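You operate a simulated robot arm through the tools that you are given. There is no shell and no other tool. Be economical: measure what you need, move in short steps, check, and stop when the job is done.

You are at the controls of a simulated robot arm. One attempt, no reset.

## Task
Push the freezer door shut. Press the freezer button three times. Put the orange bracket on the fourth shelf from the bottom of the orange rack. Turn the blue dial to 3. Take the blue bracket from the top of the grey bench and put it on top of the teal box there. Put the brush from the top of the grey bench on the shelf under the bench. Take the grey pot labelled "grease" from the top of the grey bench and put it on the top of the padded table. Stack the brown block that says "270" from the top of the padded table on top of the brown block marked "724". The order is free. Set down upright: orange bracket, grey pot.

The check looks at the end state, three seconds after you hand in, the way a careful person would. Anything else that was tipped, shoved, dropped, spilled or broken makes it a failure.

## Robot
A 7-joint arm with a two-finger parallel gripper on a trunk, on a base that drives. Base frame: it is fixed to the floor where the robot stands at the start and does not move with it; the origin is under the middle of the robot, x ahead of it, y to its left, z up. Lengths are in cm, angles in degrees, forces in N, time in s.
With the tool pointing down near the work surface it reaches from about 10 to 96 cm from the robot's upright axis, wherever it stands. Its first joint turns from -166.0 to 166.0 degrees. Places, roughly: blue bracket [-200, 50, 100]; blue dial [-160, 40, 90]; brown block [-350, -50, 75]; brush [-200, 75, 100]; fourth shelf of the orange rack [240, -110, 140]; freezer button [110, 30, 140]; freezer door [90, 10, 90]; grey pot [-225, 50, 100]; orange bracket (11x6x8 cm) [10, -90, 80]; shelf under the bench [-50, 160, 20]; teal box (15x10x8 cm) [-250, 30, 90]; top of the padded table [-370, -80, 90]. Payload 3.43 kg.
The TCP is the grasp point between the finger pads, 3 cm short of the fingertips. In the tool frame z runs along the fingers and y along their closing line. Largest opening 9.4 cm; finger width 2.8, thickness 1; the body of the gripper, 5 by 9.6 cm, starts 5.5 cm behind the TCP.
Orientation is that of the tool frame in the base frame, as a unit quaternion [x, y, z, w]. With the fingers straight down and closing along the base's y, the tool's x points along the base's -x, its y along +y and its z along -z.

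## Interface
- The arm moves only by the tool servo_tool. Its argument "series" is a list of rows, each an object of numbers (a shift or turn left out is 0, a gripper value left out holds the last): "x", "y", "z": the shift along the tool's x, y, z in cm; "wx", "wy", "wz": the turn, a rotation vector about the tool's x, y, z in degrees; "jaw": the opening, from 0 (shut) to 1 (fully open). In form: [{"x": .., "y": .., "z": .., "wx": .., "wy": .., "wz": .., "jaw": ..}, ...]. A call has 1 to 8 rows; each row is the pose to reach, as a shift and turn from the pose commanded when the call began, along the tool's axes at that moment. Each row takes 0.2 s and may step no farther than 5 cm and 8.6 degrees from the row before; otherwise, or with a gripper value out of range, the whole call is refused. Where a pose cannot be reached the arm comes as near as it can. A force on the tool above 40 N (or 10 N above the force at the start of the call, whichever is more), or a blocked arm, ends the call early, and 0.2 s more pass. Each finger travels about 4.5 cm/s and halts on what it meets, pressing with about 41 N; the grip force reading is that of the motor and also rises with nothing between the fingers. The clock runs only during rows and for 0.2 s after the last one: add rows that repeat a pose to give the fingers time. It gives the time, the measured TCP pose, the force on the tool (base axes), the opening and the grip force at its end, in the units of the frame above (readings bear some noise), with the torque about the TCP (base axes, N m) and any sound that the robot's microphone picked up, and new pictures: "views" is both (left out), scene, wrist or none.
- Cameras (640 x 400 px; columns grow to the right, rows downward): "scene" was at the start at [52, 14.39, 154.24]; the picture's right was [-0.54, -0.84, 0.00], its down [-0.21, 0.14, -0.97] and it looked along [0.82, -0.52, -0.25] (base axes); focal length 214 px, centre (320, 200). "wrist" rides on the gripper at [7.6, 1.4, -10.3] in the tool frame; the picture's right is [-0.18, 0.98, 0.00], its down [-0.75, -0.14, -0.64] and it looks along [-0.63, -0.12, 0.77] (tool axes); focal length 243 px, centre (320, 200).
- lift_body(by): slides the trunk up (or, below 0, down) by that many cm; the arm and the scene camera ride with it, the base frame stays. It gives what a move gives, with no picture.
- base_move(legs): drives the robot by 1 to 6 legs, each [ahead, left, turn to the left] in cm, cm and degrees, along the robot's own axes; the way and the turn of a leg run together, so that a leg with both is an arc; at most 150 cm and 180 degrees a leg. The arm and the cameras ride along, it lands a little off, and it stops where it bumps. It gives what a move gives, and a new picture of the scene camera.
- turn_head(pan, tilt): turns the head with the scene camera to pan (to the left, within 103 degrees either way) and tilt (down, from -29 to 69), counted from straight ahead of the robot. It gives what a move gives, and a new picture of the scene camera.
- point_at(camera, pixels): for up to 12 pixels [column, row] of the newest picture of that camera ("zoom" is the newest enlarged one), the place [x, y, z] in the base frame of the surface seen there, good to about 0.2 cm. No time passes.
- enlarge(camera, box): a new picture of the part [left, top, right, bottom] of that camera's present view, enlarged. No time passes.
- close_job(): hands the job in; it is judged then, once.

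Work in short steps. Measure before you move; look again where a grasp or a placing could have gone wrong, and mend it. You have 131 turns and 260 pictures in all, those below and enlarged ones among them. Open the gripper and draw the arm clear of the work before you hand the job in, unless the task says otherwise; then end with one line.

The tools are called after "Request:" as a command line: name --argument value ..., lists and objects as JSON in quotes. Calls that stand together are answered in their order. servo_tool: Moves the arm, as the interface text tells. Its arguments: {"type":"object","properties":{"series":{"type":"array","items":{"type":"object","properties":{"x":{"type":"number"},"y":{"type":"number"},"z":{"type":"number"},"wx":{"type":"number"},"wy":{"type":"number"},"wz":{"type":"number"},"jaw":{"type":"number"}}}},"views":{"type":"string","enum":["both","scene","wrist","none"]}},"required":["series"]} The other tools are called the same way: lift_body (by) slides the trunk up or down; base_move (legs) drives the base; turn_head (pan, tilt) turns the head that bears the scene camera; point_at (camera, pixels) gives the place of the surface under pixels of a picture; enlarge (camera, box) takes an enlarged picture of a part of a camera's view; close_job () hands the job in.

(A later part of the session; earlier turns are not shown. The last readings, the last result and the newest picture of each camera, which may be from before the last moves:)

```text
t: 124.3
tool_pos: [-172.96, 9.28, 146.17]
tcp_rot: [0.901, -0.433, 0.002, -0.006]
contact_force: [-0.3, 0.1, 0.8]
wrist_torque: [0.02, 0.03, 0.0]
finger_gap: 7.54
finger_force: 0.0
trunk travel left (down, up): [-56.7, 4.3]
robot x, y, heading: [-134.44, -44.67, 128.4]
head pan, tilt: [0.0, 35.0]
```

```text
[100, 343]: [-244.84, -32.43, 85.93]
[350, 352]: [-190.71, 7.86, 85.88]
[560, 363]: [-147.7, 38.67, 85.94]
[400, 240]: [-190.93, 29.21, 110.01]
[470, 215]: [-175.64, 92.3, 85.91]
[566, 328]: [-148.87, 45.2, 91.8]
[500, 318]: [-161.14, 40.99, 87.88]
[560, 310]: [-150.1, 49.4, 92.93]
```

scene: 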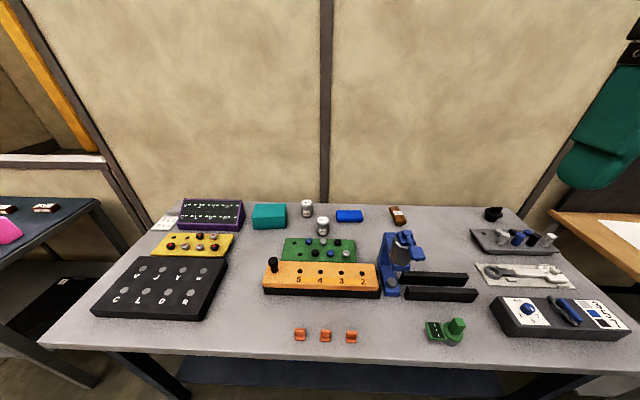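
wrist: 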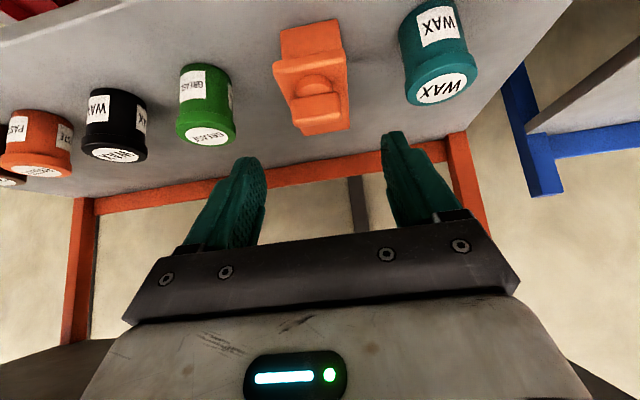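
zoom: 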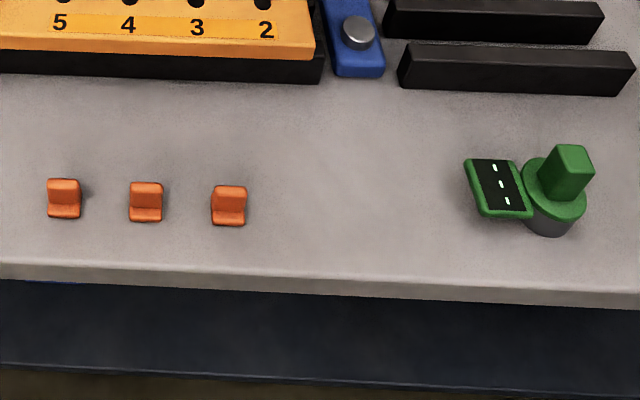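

To know how close the base may come, I'll look down at it.

Request:
turn_head --pan 0 --tilt 69

Request:
turn_head --pan -100 --tilt 69

```text
t: 125.3
tool_pos: [-173.05, 9.26, 146.07]
tcp_rot: [0.901, -0.433, 0.003, -0.006]
contact_force: [0.6, -0.3, -0.2]
wrist_torque: [0.0, 0.02, 0.0]
finger_gap: 7.49
finger_force: 0.0
trunk travel left (down, up): [-56.7, 4.3]
robot x, y, heading: [-134.18, -44.69, 128.1]
head pan, tilt: [0.0, 68.8]
```

scene: 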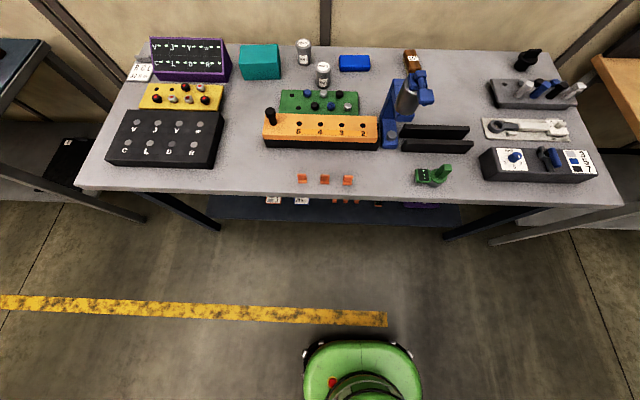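

```text
t: 127.0
tool_pos: [-172.92, 9.23, 146.06]
tcp_rot: [0.901, -0.433, 0.003, -0.006]
contact_force: [-0.1, -0.5, 0.2]
wrist_torque: [-0.03, 0.0, 0.02]
finger_gap: 7.51
finger_force: 0.1
trunk travel left (down, up): [-56.7, 4.3]
robot x, y, heading: [-134.5, -45.02, 128.3]
head pan, tilt: [-100.0, 68.8]
```

scene: 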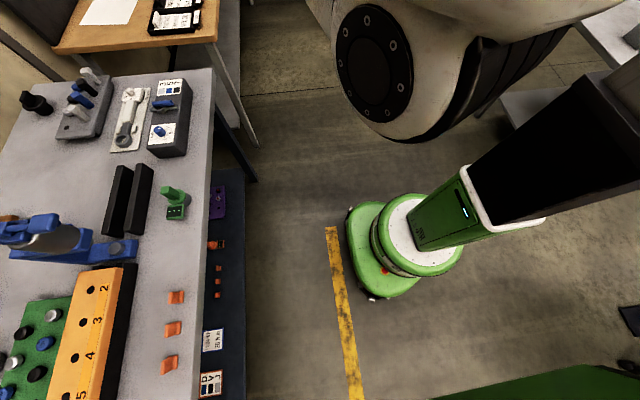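

The base is small and green. I'll measure its outline to get its front extent.

Request:
point_at --camera "scene" --pixels '[[347, 235], [370, 297], [355, 205], [400, 290], [385, 230]]'

```text
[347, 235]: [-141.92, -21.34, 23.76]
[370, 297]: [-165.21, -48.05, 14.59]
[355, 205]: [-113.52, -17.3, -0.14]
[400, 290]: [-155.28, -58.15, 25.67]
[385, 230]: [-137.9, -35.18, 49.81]
```

The base half-length is about 25 cm, so the axis may come within about 32 cm of the edge. For the dial I'll drive ahead 22 and right 20.

Request:
base_move --legs '[[22, -20, -2]]'

Request:
turn_head --pan -20 --tilt 60

Request:
enlarge --camera "wrist" --box '[160, 0, 480, 200]'

```text
t: 129.1
tool_pos: [-168.68, 40.34, 146.04]
tcp_rot: [0.894, -0.449, 0.003, -0.006]
contact_force: [0.6, -1.1, 0.2]
wrist_torque: [0.04, -0.03, -0.03]
finger_gap: 7.53
finger_force: 0.0
trunk travel left (down, up): [-56.7, 4.3]
robot x, y, heading: [-131.74, -15.01, 126.3]
head pan, tilt: [-100.0, 68.8]
```

scene: 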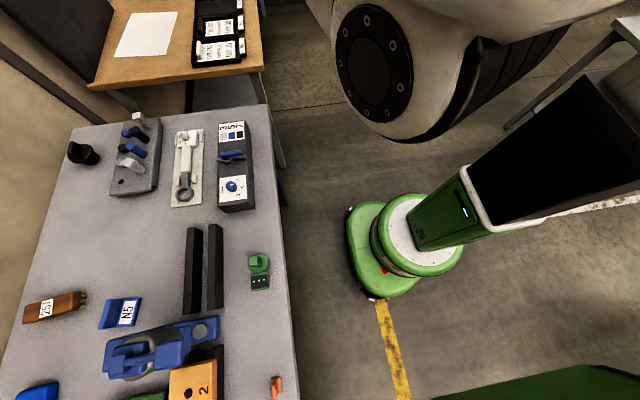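

```text
t: 130.6
tool_pos: [-168.62, 40.31, 146.06]
tcp_rot: [0.894, -0.449, 0.003, -0.007]
contact_force: [0.7, 0.6, -0.3]
wrist_torque: [0.01, -0.02, 0.0]
finger_gap: 7.53
finger_force: 0.2
trunk travel left (down, up): [-56.7, 4.3]
robot x, y, heading: [-132.1, -15.1, 126.3]
head pan, tilt: [-20.0, 60.0]
```

scene: 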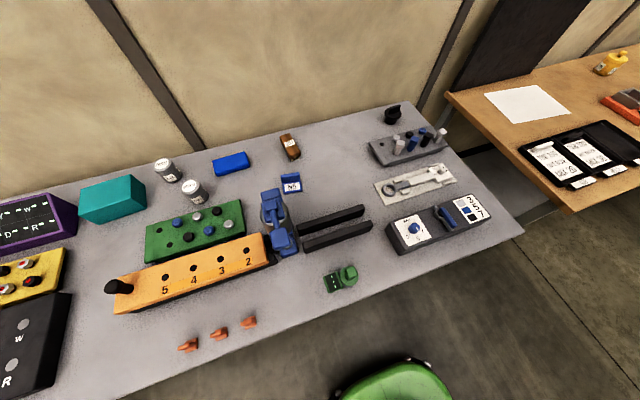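

```text
2.00 times, centred on (320, 100) of wrist
```

zoom: 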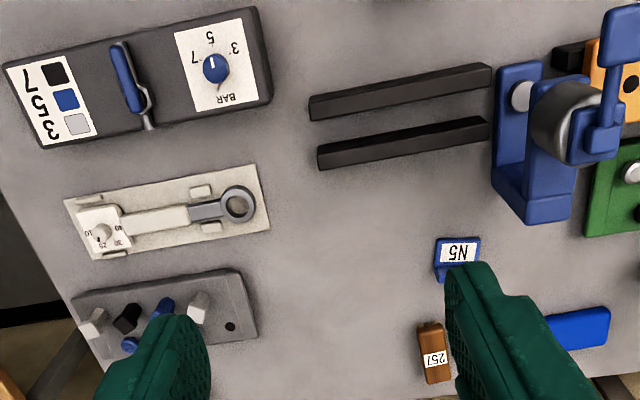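

Another blue piece, "N5", stands behind the vise at (291,183) near (-200,50). It's L-shaped, so that is the blue bracket. I'll zoom in on it and on the dial.

Request:
enlarge --camera "wrist" --box '[235, 0, 305, 60]'

Request:
enlarge --camera "scene" --box '[250, 130, 340, 220]'

Request:
enlarge --camera "scene" --box '[385, 205, 455, 255]'

```text
6.67 times, centred on (270, 30) of wrist
```

zoom: 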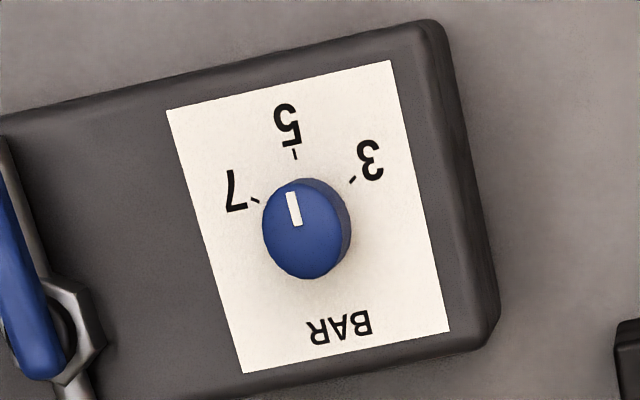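

```text
4.44 times, centred on (295, 175) of scene
```

zoom: 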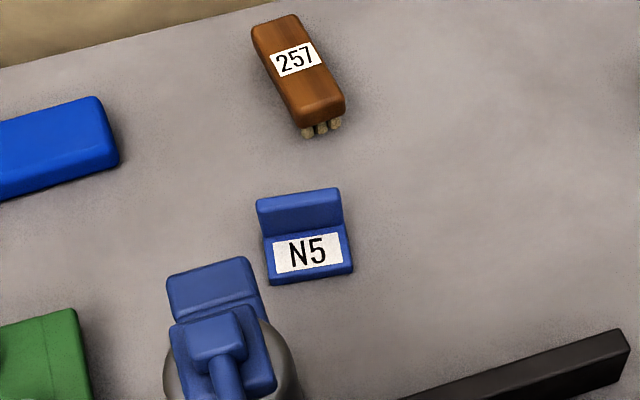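

```text
8.00 times, centred on (420, 230) of scene
```

zoom: 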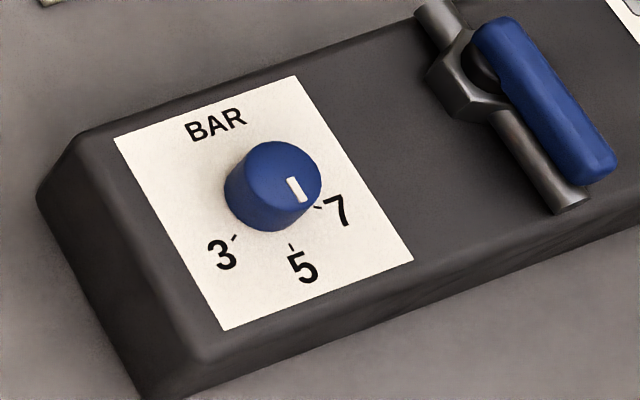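

The dial now seems to point at 5. I'll get 3D points for the dial, its mark and the ticks.

Request:
point_at --camera "zoom" --pixels '[[234, 238], [291, 246], [318, 207], [292, 180], [303, 200], [318, 168], [240, 165], [278, 145], [275, 172], [262, 228], [231, 195], [110, 300]]'

```text
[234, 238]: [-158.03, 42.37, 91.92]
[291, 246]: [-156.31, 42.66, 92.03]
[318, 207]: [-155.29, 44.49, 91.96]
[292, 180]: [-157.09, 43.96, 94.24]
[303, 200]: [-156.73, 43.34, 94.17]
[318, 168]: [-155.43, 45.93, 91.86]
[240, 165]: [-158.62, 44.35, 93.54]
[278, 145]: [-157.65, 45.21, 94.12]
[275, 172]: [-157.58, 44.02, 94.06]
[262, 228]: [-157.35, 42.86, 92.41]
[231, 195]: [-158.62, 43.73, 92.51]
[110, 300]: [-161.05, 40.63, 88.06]
```

The dial is centred at (-157.5,44.5) with its top at z=94.2. The mark is at -57° (5) and the "3" tick is at about -104°. I'll move above the dial first.

Request:
servo_tool --series '[{"x": 1.2, "y": -4, "z": 2, "jaw": 0.5}, {"x": 2.4, "y": -8, "z": 4}, {"x": 3.3, "y": -11.5, "z": 7}, {"x": 3.3, "y": -11.5, "z": 12}, {"x": 3.3, "y": -11.5, "z": 17}, {"x": 3.3, "y": -11.5, "z": 22}, {"x": 3.3, "y": -11.5, "z": 27}, {"x": 3.3, "y": -11.5, "z": 32}]' --views "none"

Request:
servo_tool --series '[{"z": 4}, {"z": 8}, {"z": 12}, {"z": 12}]' --views "both"

```text
t: 132.4
tool_pos: [-157.0, 44.66, 114.2]
tcp_rot: [0.894, -0.449, 0.003, -0.005]
contact_force: [0.6, -0.1, 1.3]
wrist_torque: [0.02, -0.01, 0.01]
finger_gap: 4.71
finger_force: 0.1
trunk travel left (down, up): [-56.7, 4.3]
robot x, y, heading: [-131.64, -15.11, 126.3]
head pan, tilt: [-20.0, 60.0]
```

```text
t: 133.4
tool_pos: [-156.91, 45.02, 102.26]
tcp_rot: [0.893, -0.449, 0.003, -0.006]
contact_force: [0.0, -0.7, 0.0]
wrist_torque: [0.01, -0.01, 0.0]
finger_gap: 4.69
finger_force: 0.0
trunk travel left (down, up): [-56.7, 4.3]
robot x, y, heading: [-131.39, -15.38, 126.4]
head pan, tilt: [-20.0, 60.0]
```

scene: 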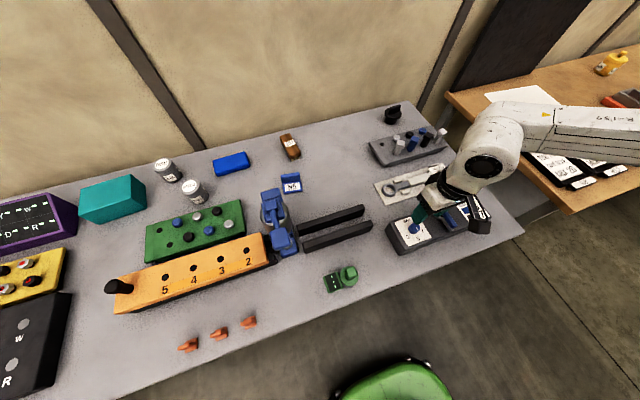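
wrist: 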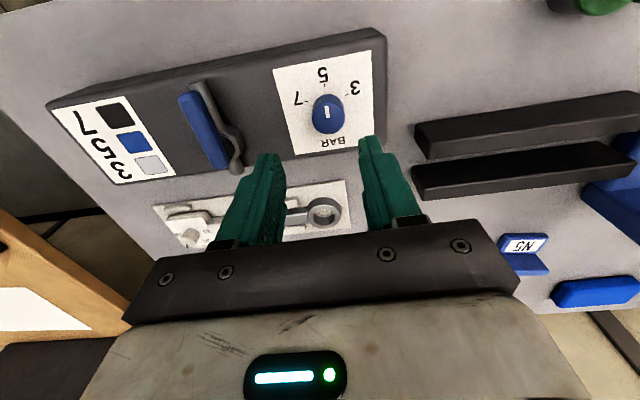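

I'll correct 0.8 cm sideways, descend around the dial and close.

Request:
servo_tool --series '[{"y": 0.8, "z": 3}, {"y": 0.8, "z": 5.5}, {"y": 0.8, "z": 6.6}, {"y": 0.8, "z": 6.6, "jaw": 0}, {"y": 0.8, "z": 6.6}, {"y": 0.8, "z": 6.6}, {"y": 0.8, "z": 6.6}]' --views "wrist"

```text
t: 135.0
tool_pos: [-157.44, 44.53, 95.59]
tcp_rot: [0.893, -0.449, 0.003, -0.007]
contact_force: [6.0, 5.5, -2.5]
wrist_torque: [0.34, -0.06, 0.04]
finger_gap: 2.52
finger_force: 44.5
trunk travel left (down, up): [-56.7, 4.3]
robot x, y, heading: [-131.92, -15.1, 126.4]
head pan, tilt: [-20.0, 60.0]
```

wrist: 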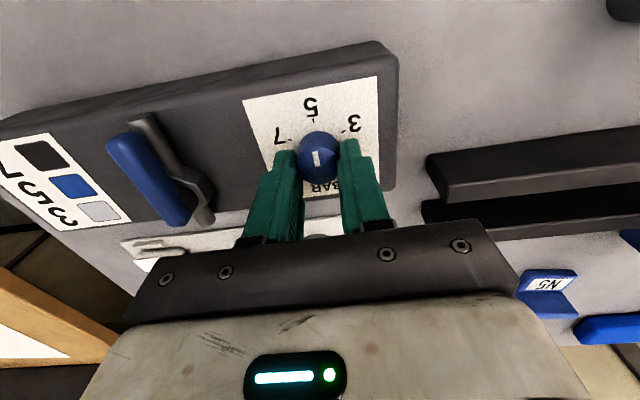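

The dial is gripped at 2.52 cm. I turn it 48° clockwise from above, toward 3.

Request:
servo_tool --series '[{"wz": 8}, {"wz": 16}, {"wz": 24}, {"wz": 32}, {"wz": 40}, {"wz": 48}, {"wz": 48}]' --views "wrist"

Request:
enlarge --camera "wrist" --box '[240, 60, 400, 200]'

```text
t: 136.6
tool_pos: [-157.22, 44.48, 95.59]
tcp_rot: [-0.632, 0.775, -0.001, 0.008]
contact_force: [25.3, 16.6, 4.4]
wrist_torque: [0.22, -0.58, 0.05]
finger_gap: 2.53
finger_force: 44.8
trunk travel left (down, up): [-56.7, 4.3]
robot x, y, heading: [-132.05, -14.88, 126.7]
head pan, tilt: [-20.0, 60.0]
```

wrist: 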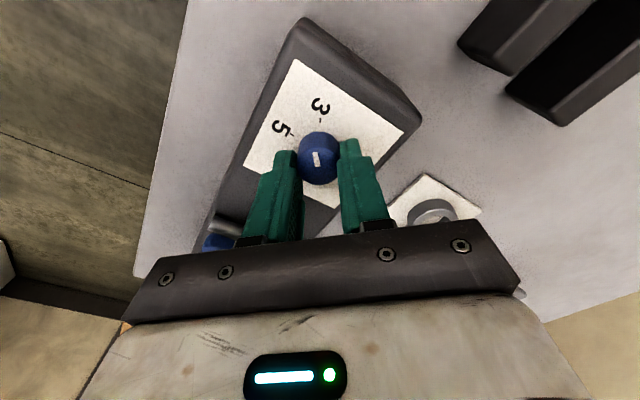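

```text
2.86 times, centred on (320, 130) of wrist
```

zoom: 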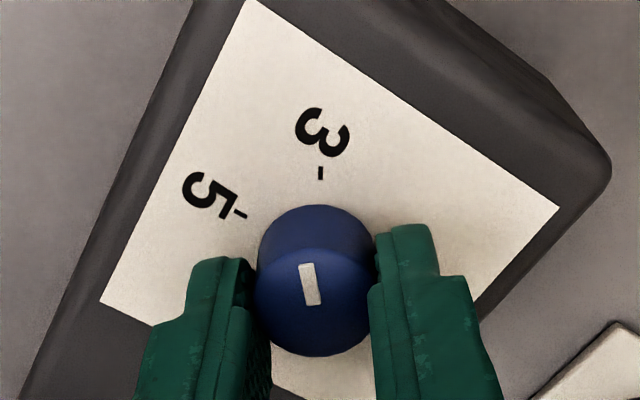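

The mark appears near the 3 tick. I release, rise, and measure the angle.

Request:
servo_tool --series '[{"jaw": 0.5}, {"jaw": 0.5}, {"jaw": 0.5}, {"z": -4}, {"z": -8}, {"z": -12}]' --views "both"

Request:
enlarge --camera "wrist" --box '[250, 20, 410, 120]'

```text
t: 138.0
tool_pos: [-157.52, 44.14, 107.75]
tcp_rot: [-0.634, 0.773, 0.0, 0.006]
contact_force: [-0.3, 0.2, -0.2]
wrist_torque: [0.01, -0.01, -0.04]
finger_gap: 4.69
finger_force: 0.0
trunk travel left (down, up): [-56.7, 4.3]
robot x, y, heading: [-131.83, -14.87, 126.2]
head pan, tilt: [-20.0, 60.0]
```

scene: 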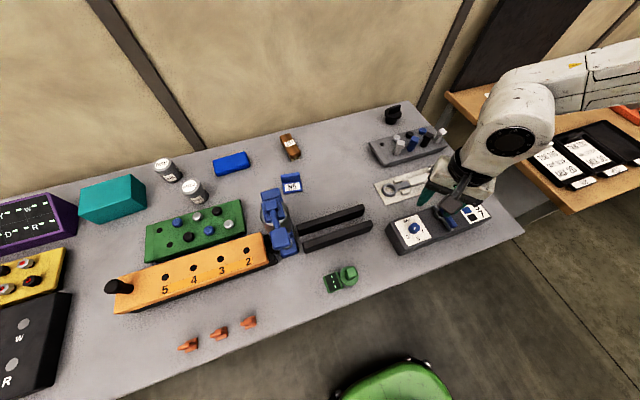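
wrist: 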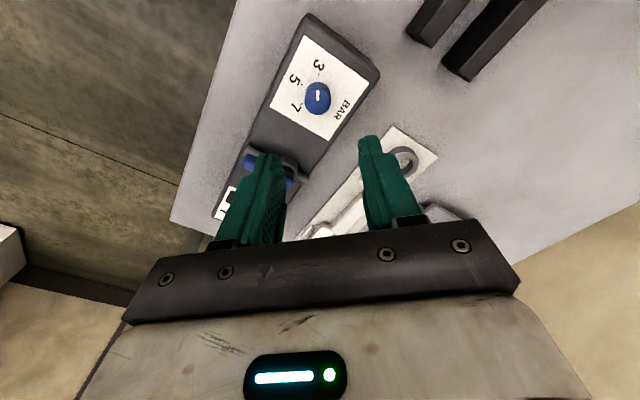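

```text
4.00 times, centred on (330, 70) of wrist
```

zoom: 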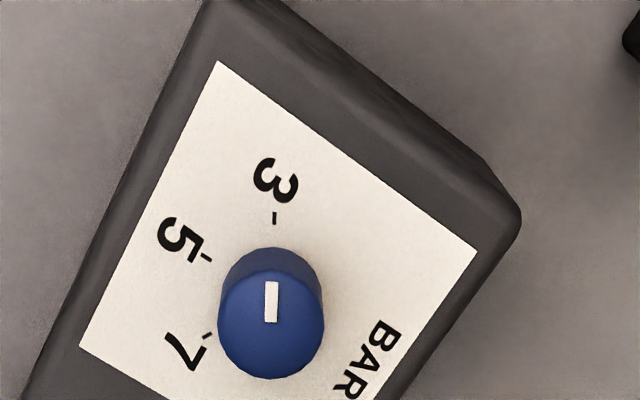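

The dial mark points right at the 3 tick. I'll raise the arm and restore the yaw, then measure the N5 bracket, the brush and the teal box.

Request:
servo_tool --series '[{"z": -5, "wz": -8}, {"z": -10, "wz": -16}, {"z": -15, "wz": -24}, {"z": -20, "wz": -32}, {"z": -25, "wz": -40}, {"z": -30, "wz": -48}, {"z": -35, "wz": -48}]' --views "none"

Request:
enlarge --camera "scene" --box '[250, 120, 340, 210]'

Request:
point_at --camera "zoom" --pixels '[[260, 245], [338, 232], [262, 270], [340, 255], [275, 330], [350, 310], [268, 75], [300, 60], [345, 145], [295, 165], [312, 105], [280, 90]]'

```text
t: 139.6
tool_pos: [-157.81, 43.98, 142.72]
tcp_rot: [0.894, -0.448, 0.002, -0.006]
contact_force: [-0.9, 0.4, 0.6]
wrist_torque: [-0.01, 0.01, -0.03]
finger_gap: 4.7
finger_force: 0.0
trunk travel left (down, up): [-56.7, 4.3]
robot x, y, heading: [-131.51, -15.25, 126.6]
head pan, tilt: [-20.0, 60.0]
```

```text
4.44 times, centred on (295, 165) of scene
```

zoom: 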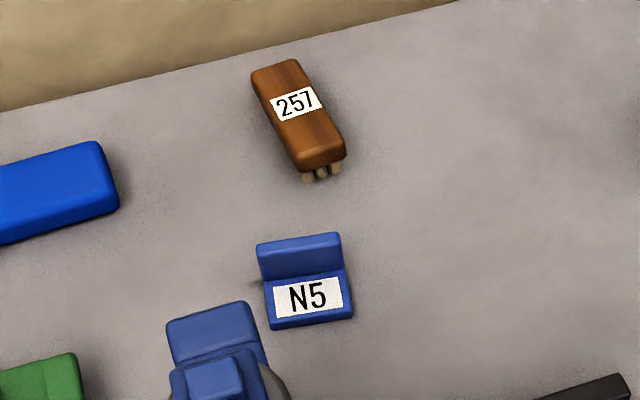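

```text
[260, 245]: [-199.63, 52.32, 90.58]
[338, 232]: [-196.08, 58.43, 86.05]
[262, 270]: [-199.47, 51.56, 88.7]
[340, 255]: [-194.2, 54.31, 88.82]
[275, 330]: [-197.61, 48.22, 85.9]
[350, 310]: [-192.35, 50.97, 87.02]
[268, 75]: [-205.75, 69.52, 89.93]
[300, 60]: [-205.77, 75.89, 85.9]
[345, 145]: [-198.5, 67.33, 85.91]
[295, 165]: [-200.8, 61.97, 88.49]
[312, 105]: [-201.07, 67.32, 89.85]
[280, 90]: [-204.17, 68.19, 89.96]
```

The N5 bracket is at about (-196,52.5). I'll drive ahead 19 and left 40 so that the bracket, teal box, pot and brush are all in reach.

Request:
base_move --legs '[[0, 40, 0], [19, 0, 0]]'

Request:
turn_head --pan 0 --tilt 65

Request:
enlarge --camera "scene" --box '[200, 20, 460, 180]'

```text
t: 143.3
tool_pos: [-202.19, 35.27, 142.59]
tcp_rot: [0.895, -0.446, 0.003, -0.006]
contact_force: [-0.1, 0.0, 0.2]
wrist_torque: [0.0, 0.01, 0.0]
finger_gap: 4.71
finger_force: 0.1
trunk travel left (down, up): [-56.7, 4.3]
robot x, y, heading: [-175.42, -23.59, 126.8]
head pan, tilt: [-20.0, 60.0]
```

scene: 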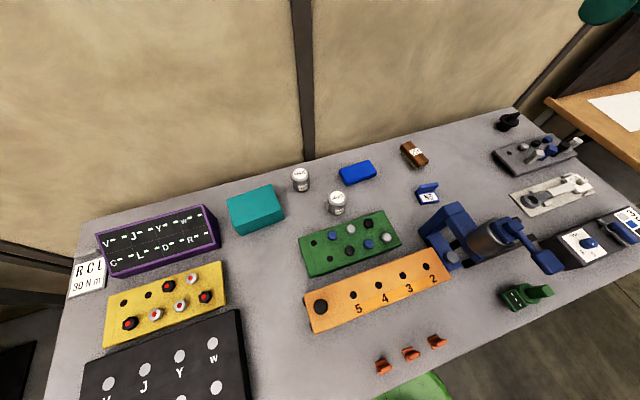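

```text
t: 144.1
tool_pos: [-202.16, 35.37, 142.6]
tcp_rot: [0.895, -0.446, 0.003, -0.005]
contact_force: [-0.4, 0.4, 0.9]
wrist_torque: [0.0, 0.01, -0.01]
finger_gap: 4.7
finger_force: 0.0
trunk travel left (down, up): [-56.7, 4.3]
robot x, y, heading: [-175.49, -24.03, 126.8]
head pan, tilt: [0.0, 65.0]
```

scene: 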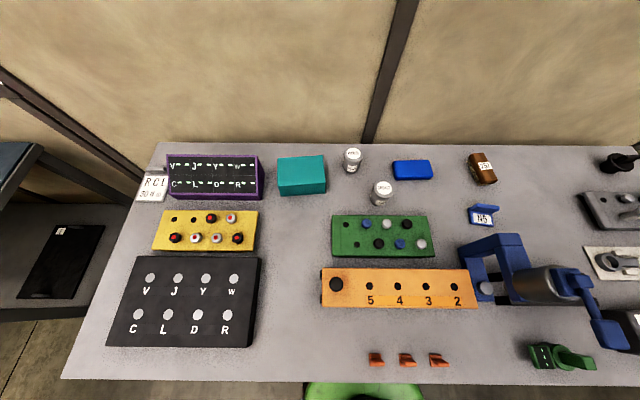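

```text
2.46 times, centred on (330, 100) of scene
```

zoom: 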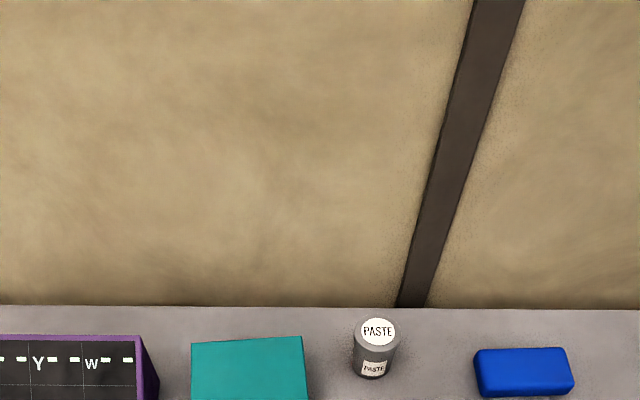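

The base is in place at n=84. I'll zoom on the bracket and measure its corners, along with the teal box top.

Request:
enlarge --camera "scene" --box '[430, 140, 530, 240]'

Request:
point_at --camera "zoom" --pixels '[[247, 282], [435, 270], [255, 310], [440, 290], [270, 360], [450, 350], [345, 265], [350, 330], [300, 60], [420, 150], [250, 70], [300, 180]]'

Request:
point_at --camera "scene" --pixels '[[279, 161], [322, 157], [327, 182], [279, 184], [303, 170], [279, 194], [326, 193], [382, 187], [382, 204]]'

```text
4.00 times, centred on (480, 190) of scene
```

zoom: 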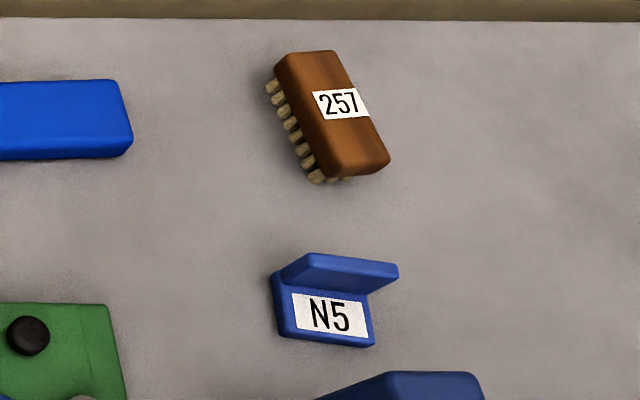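

```text
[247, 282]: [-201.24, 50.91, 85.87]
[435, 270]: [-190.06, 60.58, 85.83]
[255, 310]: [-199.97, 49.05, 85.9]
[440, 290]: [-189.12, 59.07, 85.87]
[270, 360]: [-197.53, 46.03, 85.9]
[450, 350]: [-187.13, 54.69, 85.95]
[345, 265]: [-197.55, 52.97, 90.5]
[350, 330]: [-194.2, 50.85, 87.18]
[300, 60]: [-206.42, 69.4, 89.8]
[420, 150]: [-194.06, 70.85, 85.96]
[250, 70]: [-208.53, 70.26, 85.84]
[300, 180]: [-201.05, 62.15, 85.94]
```

```text
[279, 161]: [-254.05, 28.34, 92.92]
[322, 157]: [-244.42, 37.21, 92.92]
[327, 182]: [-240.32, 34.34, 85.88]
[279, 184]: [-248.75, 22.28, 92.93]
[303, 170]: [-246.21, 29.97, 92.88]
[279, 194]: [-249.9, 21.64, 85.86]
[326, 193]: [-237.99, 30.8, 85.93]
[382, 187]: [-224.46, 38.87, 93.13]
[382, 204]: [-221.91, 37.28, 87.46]
```

I now measure the actual corners of the N5 bracket and the brush on this zoom.

Request:
point_at --camera "zoom" --pixels '[[312, 257], [395, 268], [285, 280], [368, 290], [282, 320], [370, 340], [276, 285], [372, 305], [330, 335], [282, 60], [330, 55], [383, 158]]'

Request:
point_at --camera "zoom" --pixels '[[335, 170], [335, 110], [270, 90], [315, 178], [345, 175], [300, 130]]'

```text
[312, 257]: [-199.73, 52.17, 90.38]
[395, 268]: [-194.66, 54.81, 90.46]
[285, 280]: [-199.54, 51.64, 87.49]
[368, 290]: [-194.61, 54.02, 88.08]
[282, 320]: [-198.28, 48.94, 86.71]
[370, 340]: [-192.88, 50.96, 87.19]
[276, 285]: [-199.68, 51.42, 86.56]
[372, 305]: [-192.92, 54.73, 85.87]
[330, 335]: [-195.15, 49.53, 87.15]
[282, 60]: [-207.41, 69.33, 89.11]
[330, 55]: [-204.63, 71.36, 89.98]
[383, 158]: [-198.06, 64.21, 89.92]
```

```text
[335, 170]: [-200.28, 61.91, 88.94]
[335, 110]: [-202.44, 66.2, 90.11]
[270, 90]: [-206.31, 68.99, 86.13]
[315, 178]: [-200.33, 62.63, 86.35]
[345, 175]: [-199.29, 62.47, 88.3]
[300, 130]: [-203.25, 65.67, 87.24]
```

The bracket's back wall is 5.7 cm long at 27.5°, with its top at z=90.4, and the base plate is in front with its top at z=87.2. I need the vise's extents nearby to choose a safe grasp.

Request:
point_at --camera "scene" --pixels '[[465, 250], [520, 236], [495, 236], [515, 260], [540, 280], [550, 268], [490, 245], [485, 290], [590, 280], [610, 330]]'

Request:
enlarge --camera "scene" --box '[430, 190, 640, 350]'

```text
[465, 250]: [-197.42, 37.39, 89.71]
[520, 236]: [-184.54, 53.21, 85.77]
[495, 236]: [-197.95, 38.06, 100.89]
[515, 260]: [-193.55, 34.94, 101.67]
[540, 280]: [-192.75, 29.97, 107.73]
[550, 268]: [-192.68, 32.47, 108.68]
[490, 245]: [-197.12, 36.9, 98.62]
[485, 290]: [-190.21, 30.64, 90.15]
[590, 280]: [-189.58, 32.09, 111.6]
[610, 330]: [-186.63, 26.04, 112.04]
```

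```text
2.50 times, centred on (535, 270) of scene
```

zoom: 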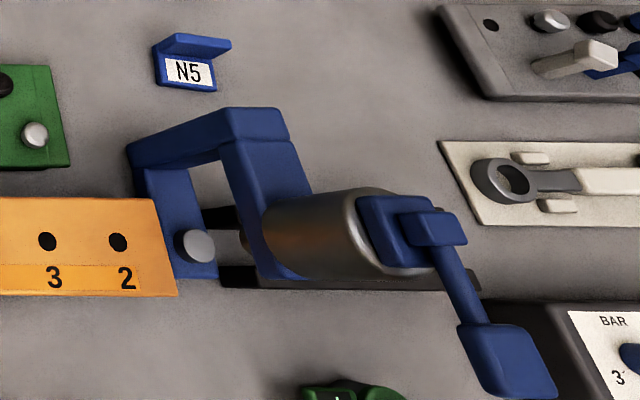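

The vise back (n≈147.5, z≈101) is 12 cm in front of the bracket wall. I'll grip the wall across its thickness with the tool yawed 81° counter-clockwise, so the wrist camera faces away from the vise. First I rotate at height.

Request:
servo_tool --series '[{"x": -1.4, "y": -1.85, "wz": -8}, {"x": -2.9, "y": -3.7, "wz": -16}, {"x": -4.3, "y": -5.55, "wz": -24}, {"x": -5.8, "y": -7.4, "wz": -32}, {"x": -7.2, "y": -9.25, "wz": -40}, {"x": -8.7, "y": -11.1, "wz": -48}, {"x": -10.1, "y": -12.95, "wz": -56}, {"x": -11.55, "y": -14.8, "wz": -64}]' --views "none"

Request:
servo_tool --series '[{"wz": -8, "z": 4}, {"wz": -16.5, "z": 8}, {"wz": -16.5, "z": 13}, {"wz": -16.5, "z": 18}, {"wz": -16.5, "z": 23}, {"wz": -16.5, "z": 28}, {"wz": -16.5, "z": 33}, {"wz": -16.5, "z": 38}]' --views "both"

```text
t: 145.9
tool_pos: [-211.04, 26.1, 137.31]
tcp_rot: [0.996, 0.092, 0.005, -0.005]
contact_force: [0.2, 0.9, 0.3]
wrist_torque: [0.0, 0.04, -0.01]
finger_gap: 4.71
finger_force: 0.0
out of reach, approached as far as the arm can: row 3, 4, 5, 6, 7, 8
trunk travel left (down, up): [-56.7, 4.3]
robot x, y, heading: [-175.5, -23.81, 126.5]
head pan, tilt: [0.0, 65.0]
```

```text
t: 147.7
tool_pos: [-210.63, 26.8, 99.53]
tcp_rot: [0.971, 0.24, 0.006, -0.006]
contact_force: [2.6, -0.1, -1.8]
wrist_torque: [-0.02, 0.18, 0.0]
finger_gap: 4.7
finger_force: 0.0
out of reach, approached as far as the arm can: row 1, 2, 3, 4, 5, 6, 7
trunk travel left (down, up): [-56.7, 4.3]
robot x, y, heading: [-175.36, -24.04, 126.7]
head pan, tilt: [0.0, 65.0]
```

scene: 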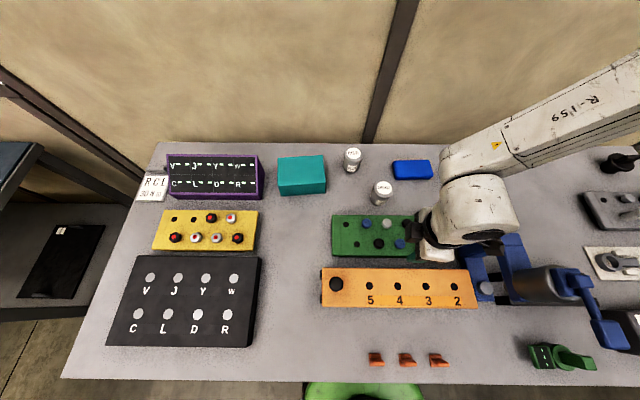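
wrist: 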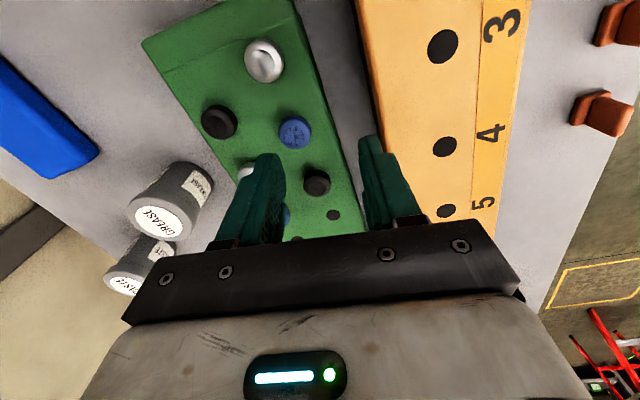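

The arm ran out of reach and came down over the green tray instead, with little force. I must raise it right away.

Request:
servo_tool --series '[{"z": -5}, {"z": -10}, {"z": -15}, {"z": -20}, {"z": -25}, {"z": -30}, {"z": -35}, {"z": -40}]' --views "both"

```text
t: 149.5
tool_pos: [-212.17, 20.18, 137.69]
tcp_rot: [0.972, 0.235, 0.006, -0.003]
contact_force: [0.1, 0.8, 0.4]
wrist_torque: [-0.04, 0.03, 0.01]
finger_gap: 4.7
finger_force: 0.1
out of reach, approached as far as the arm can: row 1, 2, 3, 4, 5, 6, 7, 8
trunk travel left (down, up): [-56.7, 4.3]
robot x, y, heading: [-175.29, -23.49, 126.5]
head pan, tilt: [0.0, 65.0]
```

scene: 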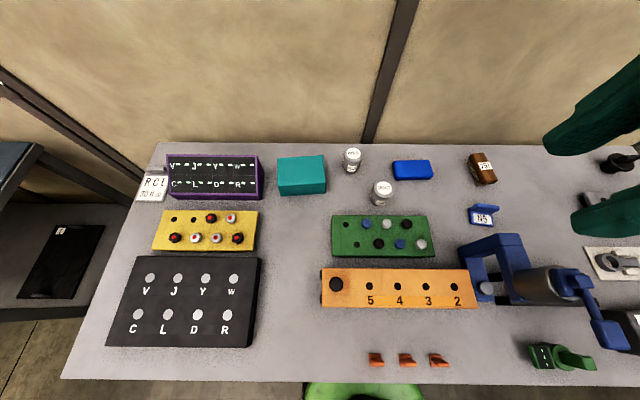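
wrist: 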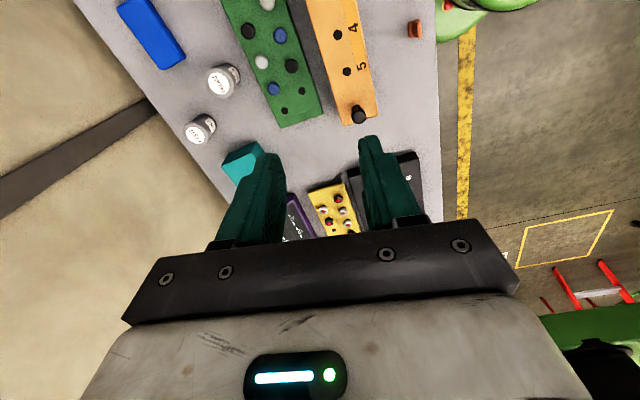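

Nothing was displaced. The limit was the wrist roll in that direction, so I'll use the opposite yaw (tool x toward the left, 207.5°), rotating clockwise while staying high.

Request:
servo_tool --series '[{"wz": 8.5}, {"wz": 17}, {"wz": 25.5}, {"wz": 34}, {"wz": 42.5}, {"wz": 51}, {"wz": 59.5}, {"wz": 68}]' --views "none"

```text
t: 151.3
tool_pos: [-212.17, 20.14, 137.61]
tcp_rot: [0.938, -0.347, 0.003, -0.005]
contact_force: [0.3, 0.2, 0.2]
wrist_torque: [-0.01, 0.0, -0.01]
finger_gap: 4.69
finger_force: 0.1
trunk travel left (down, up): [-56.7, 4.3]
robot x, y, heading: [-175.59, -23.87, 126.9]
head pan, tilt: [0.0, 65.0]
```

The command and pose now agree. I continue rotating clockwise.

Request:
servo_tool --series '[{"wz": 8.5}, {"wz": 17}, {"wz": 25.5}, {"wz": 34}, {"wz": 42.5}, {"wz": 51}, {"wz": 59.5}, {"wz": 68}]' --views "none"

Request:
servo_tool --series '[{"wz": 8.5, "z": 3}, {"wz": 17, "z": 6}, {"wz": 25.5, "z": 9}, {"wz": 34, "z": 12}, {"wz": 43.7, "z": 14}]' --views "none"

```text
t: 153.1
tool_pos: [-212.15, 20.01, 137.65]
tcp_rot: [-0.583, 0.812, 0.0, 0.007]
contact_force: [0.7, 0.6, -0.1]
wrist_torque: [-0.01, 0.06, 0.02]
finger_gap: 4.7
finger_force: 0.1
trunk travel left (down, up): [-56.7, 4.3]
robot x, y, heading: [-175.41, -23.38, 126.8]
head pan, tilt: [0.0, 65.0]
```

```text
refused: row 5 steps farther than a row can; nothing moved
```

I split the last step and also lower by 10 cm for better reach.

Request:
servo_tool --series '[{"wz": 8.5, "z": 2}, {"wz": 17, "z": 4}, {"wz": 25.5, "z": 6}, {"wz": 34, "z": 8}, {"wz": 42, "z": 10}, {"wz": 43.7, "z": 10}]' --views "none"

```text
t: 154.5
tool_pos: [-212.19, 20.11, 127.65]
tcp_rot: [-0.24, 0.971, 0.003, 0.006]
contact_force: [-0.2, 0.1, 0.5]
wrist_torque: [0.01, -0.02, 0.02]
finger_gap: 4.72
finger_force: 0.1
trunk travel left (down, up): [-56.7, 4.3]
robot x, y, heading: [-175.59, -23.41, 126.5]
head pan, tilt: [0.0, 65.0]
```

Orientation reached. I move laterally over the bracket at z≈127, with the tips well above the vise.

Request:
servo_tool --series '[{"x": -3.6, "y": 2.8}, {"x": -7.2, "y": 5.6}, {"x": -10.8, "y": 8.4}, {"x": -14.4, "y": 11.25}, {"x": -18, "y": 14.1}, {"x": -21.6, "y": 16.9}, {"x": -25.2, "y": 19.7}, {"x": -28.8, "y": 22.5}]' --views "both"

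```text
t: 156.3
tool_pos: [-197.15, 53.37, 128.17]
tcp_rot: [-0.241, 0.971, 0.003, 0.007]
contact_force: [0.5, -0.4, -0.3]
wrist_torque: [0.02, 0.01, 0.03]
finger_gap: 4.69
finger_force: 0.1
trunk travel left (down, up): [-56.7, 4.3]
robot x, y, heading: [-175.51, -23.96, 126.8]
head pan, tilt: [0.0, 65.0]
```

scene: 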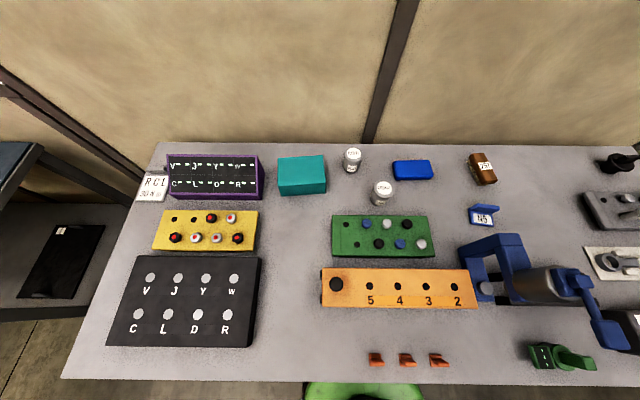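
wrist: 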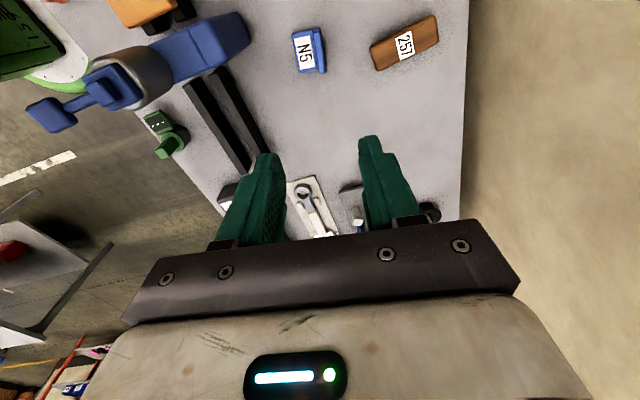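

Directly above the bracket. I descend most of the way and check.

Request:
servo_tool --series '[{"z": 5}, {"z": 10}, {"z": 15}, {"z": 20}, {"z": 25}, {"z": 30}, {"z": 30}]' --views "both"

```text
t: 157.9
tool_pos: [-196.74, 53.99, 98.01]
tcp_rot: [-0.241, 0.971, 0.004, 0.006]
contact_force: [-0.4, 0.9, -0.7]
wrist_torque: [-0.06, 0.01, 0.01]
finger_gap: 4.71
finger_force: 0.1
trunk travel left (down, up): [-56.7, 4.3]
robot x, y, heading: [-175.53, -23.35, 126.5]
head pan, tilt: [0.0, 65.0]
```

scene: 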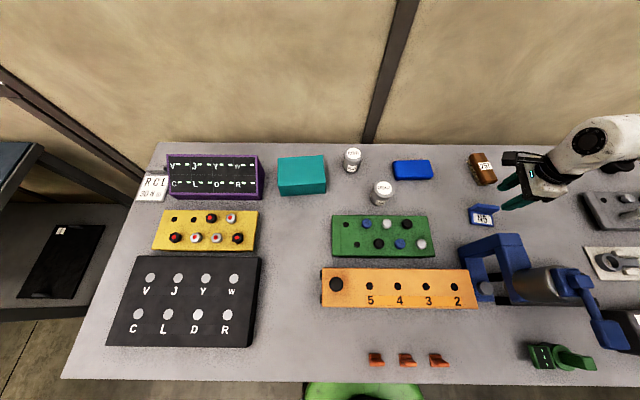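
wrist: 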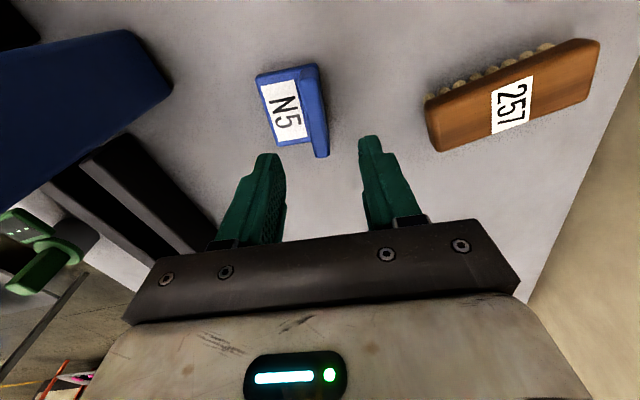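

The wall lies midway between the fingers. I descend the last 7.2 cm and close.

Request:
servo_tool --series '[{"z": 4, "x": 0.4}, {"z": 7.1, "x": 0.4}, {"z": 7.1, "x": 0.4}, {"z": 7.1, "x": 0.4, "jaw": 0}, {"z": 7.1, "x": 0.4}, {"z": 7.1, "x": 0.4}, {"z": 7.1, "x": 0.4}]' --views "wrist"

```text
t: 159.5
tool_pos: [-197.09, 53.58, 91.12]
tcp_rot: [-0.24, 0.971, 0.003, 0.006]
contact_force: [0.7, -0.2, 3.8]
wrist_torque: [-0.19, 0.02, -0.03]
finger_gap: 1.26
finger_force: 40.7
trunk travel left (down, up): [-56.7, 4.3]
robot x, y, heading: [-175.5, -23.7, 126.7]
head pan, tilt: [0.0, 65.0]
```

wrist: 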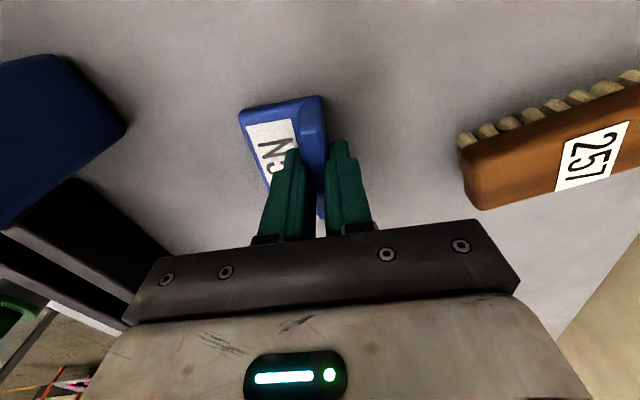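

Gripped. I lift 16 cm and check that it holds.

Request:
servo_tool --series '[{"z": -3}, {"z": -7}, {"z": -11}, {"z": -16}, {"z": -16}]' --views "wrist"

Request:
servo_tool --series '[{"x": 4.7, "y": 0.3, "wz": -2.5}, {"x": 9.4, "y": 0.6, "wz": -5}, {"x": 14.1, "y": 0.9, "wz": -7.5}, {"x": 18.8, "y": 1.2, "wz": -10}, {"x": 23.5, "y": 1.5, "wz": -12.5}, {"x": 28.2, "y": 1.8, "wz": -15}]' --views "both"

```text
t: 160.7
tool_pos: [-197.17, 53.52, 107.05]
tcp_rot: [-0.241, 0.97, 0.002, 0.006]
contact_force: [0.4, 0.2, -1.4]
wrist_torque: [0.01, 0.02, 0.02]
finger_gap: 1.29
finger_force: 41.6
trunk travel left (down, up): [-56.7, 4.3]
robot x, y, heading: [-175.05, -23.6, 126.7]
head pan, tilt: [0.0, 65.0]
```

wrist: 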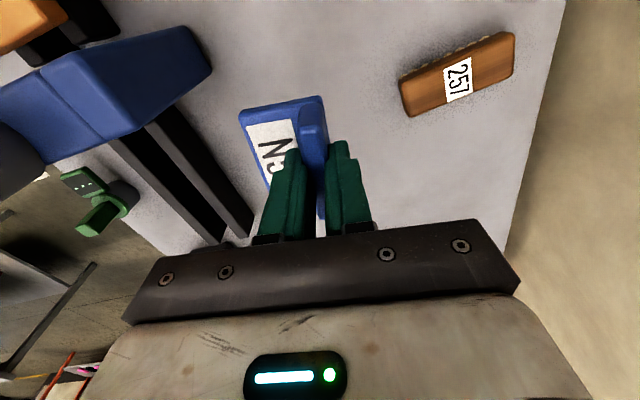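

```text
t: 162.1
tool_pos: [-223.03, 42.07, 106.7]
tcp_rot: [-0.365, 0.931, 0.002, 0.006]
contact_force: [0.9, 0.1, -0.6]
wrist_torque: [-0.04, 0.02, -0.02]
finger_gap: 1.27
finger_force: 40.6
trunk travel left (down, up): [-56.7, 4.3]
robot x, y, heading: [-175.5, -23.8, 126.6]
head pan, tilt: [0.0, 65.0]
```

scene: 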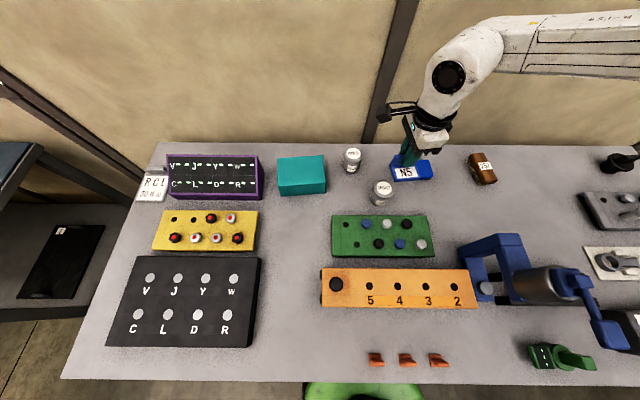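
wrist: 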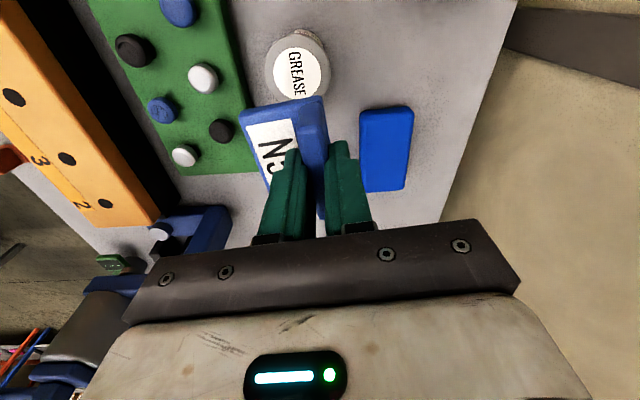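

On track. I continue to the teal box.

Request:
servo_tool --series '[{"x": 4.3, "y": 1.45}, {"x": 8.6, "y": 2.9}, {"x": 12.8, "y": 4.3}, {"x": 17.1, "y": 5.8}, {"x": 21.4, "y": 7.2}, {"x": 25.65, "y": 8.65}, {"x": 25.65, "y": 8.65}]' --views "both"

```text
t: 163.7
tool_pos: [-247.71, 30.74, 106.2]
tcp_rot: [-0.364, 0.931, 0.002, 0.008]
contact_force: [0.1, 0.1, -0.6]
wrist_torque: [-0.01, -0.01, -0.01]
finger_gap: 1.27
finger_force: 40.9
trunk travel left (down, up): [-56.7, 4.3]
robot x, y, heading: [-175.59, -23.87, 126.5]
head pan, tilt: [0.0, 65.0]
```

scene: 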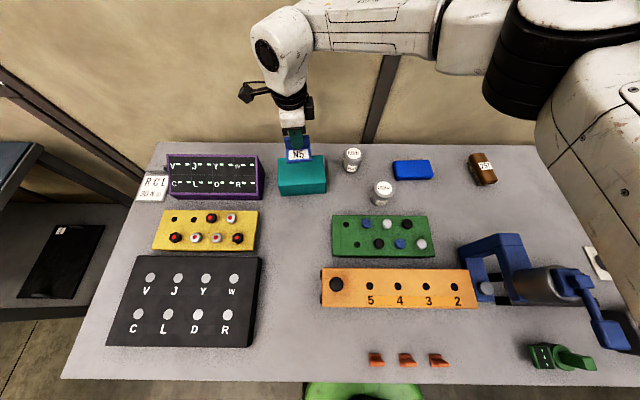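
wrist: 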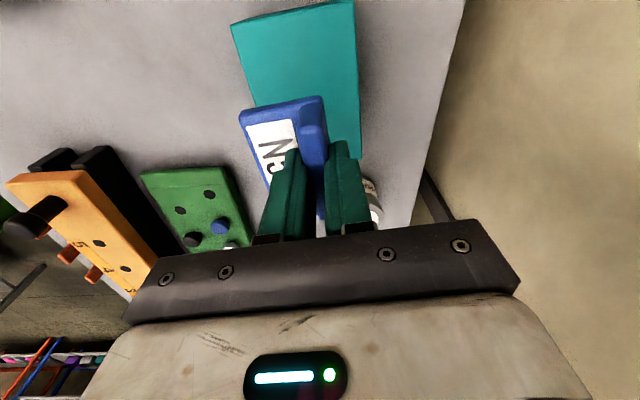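

Over the box. I lower 8 cm gently until contact.

Request:
servo_tool --series '[{"z": 3}, {"z": 6}, {"z": 7.4}, {"z": 7.8}, {"z": 8.1}, {"z": 8.1}]' --views "both"

```text
t: 165.1
tool_pos: [-247.5, 30.91, 98.19]
tcp_rot: [-0.364, 0.931, 0.002, 0.007]
contact_force: [0.8, 0.4, -1.3]
wrist_torque: [-0.01, 0.02, 0.0]
finger_gap: 1.27
finger_force: 41.1
trunk travel left (down, up): [-56.7, 4.3]
robot x, y, heading: [-176.07, -23.81, 126.9]
head pan, tilt: [0.0, 65.0]
```

scene: 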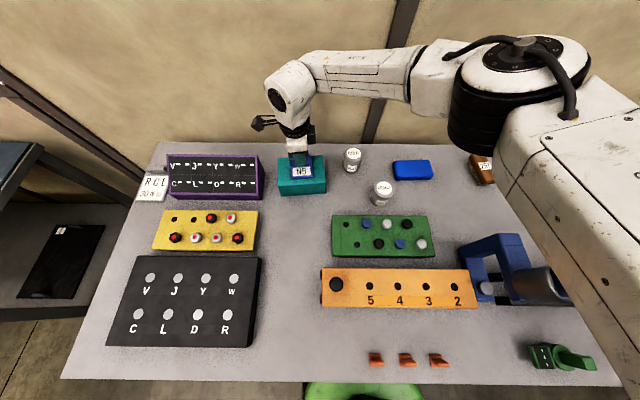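
wrist: 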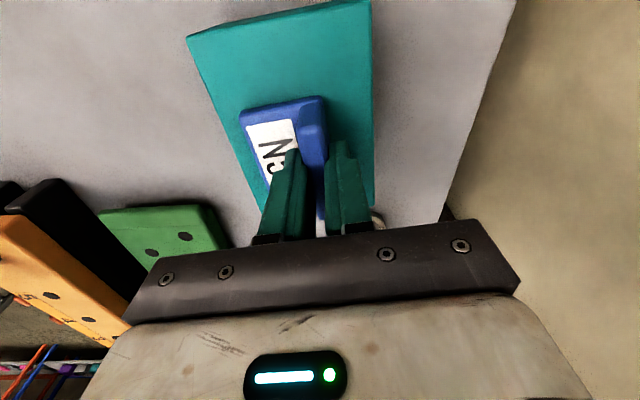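

Almost touching. I lower in tiny steps until the force rises.

Request:
servo_tool --series '[{"z": 0.2}, {"z": 0.35}, {"z": 0.5}, {"z": 0.5}]' --views "none"

```text
t: 166.1
tool_pos: [-247.61, 30.89, 98.06]
tcp_rot: [-0.364, 0.931, 0.002, 0.004]
contact_force: [7.2, -1.4, 37.5]
wrist_torque: [-0.09, -0.6, 0.03]
finger_gap: 1.3
finger_force: 40.7
trunk travel left (down, up): [-56.7, 4.3]
robot x, y, heading: [-175.5, -23.72, 126.7]
head pan, tilt: [0.0, 65.0]
```

In contact at 37 N. I back up 0.4 cm, open slightly, then rise.

Request:
servo_tool --series '[{"z": -0.35}, {"z": -0.35, "jaw": 0.3}, {"z": -0.35, "jaw": 0.35}, {"z": -0.35}, {"z": -4}, {"z": -8}, {"z": -12}, {"z": -16}]' --views "both"

```text
t: 167.9
tool_pos: [-247.67, 30.8, 113.9]
tcp_rot: [-0.364, 0.931, 0.001, 0.007]
contact_force: [0.6, 0.3, 0.4]
wrist_torque: [0.0, -0.01, 0.0]
finger_gap: 3.29
finger_force: 0.3
trunk travel left (down, up): [-56.7, 4.3]
robot x, y, heading: [-175.43, -23.66, 126.7]
head pan, tilt: [0.0, 65.0]
```

scene: 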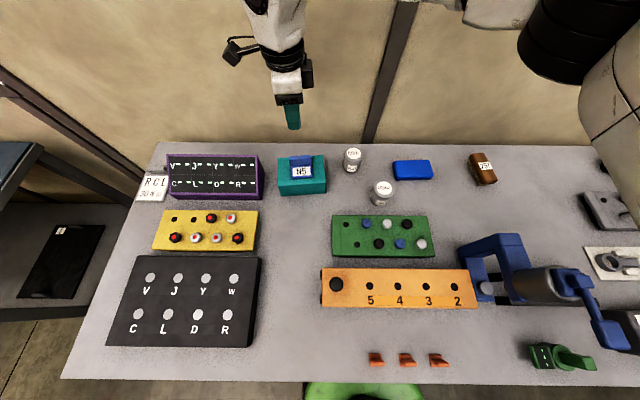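
wrist: 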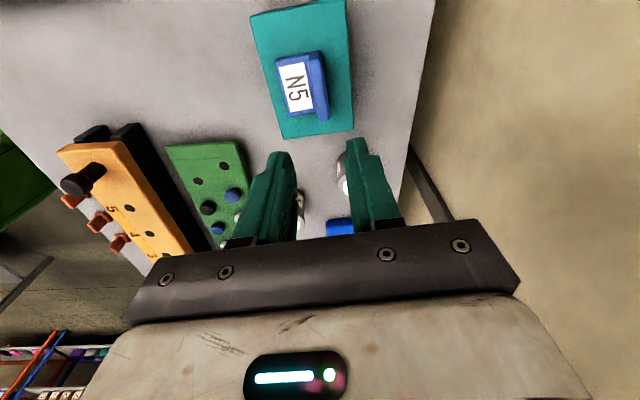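

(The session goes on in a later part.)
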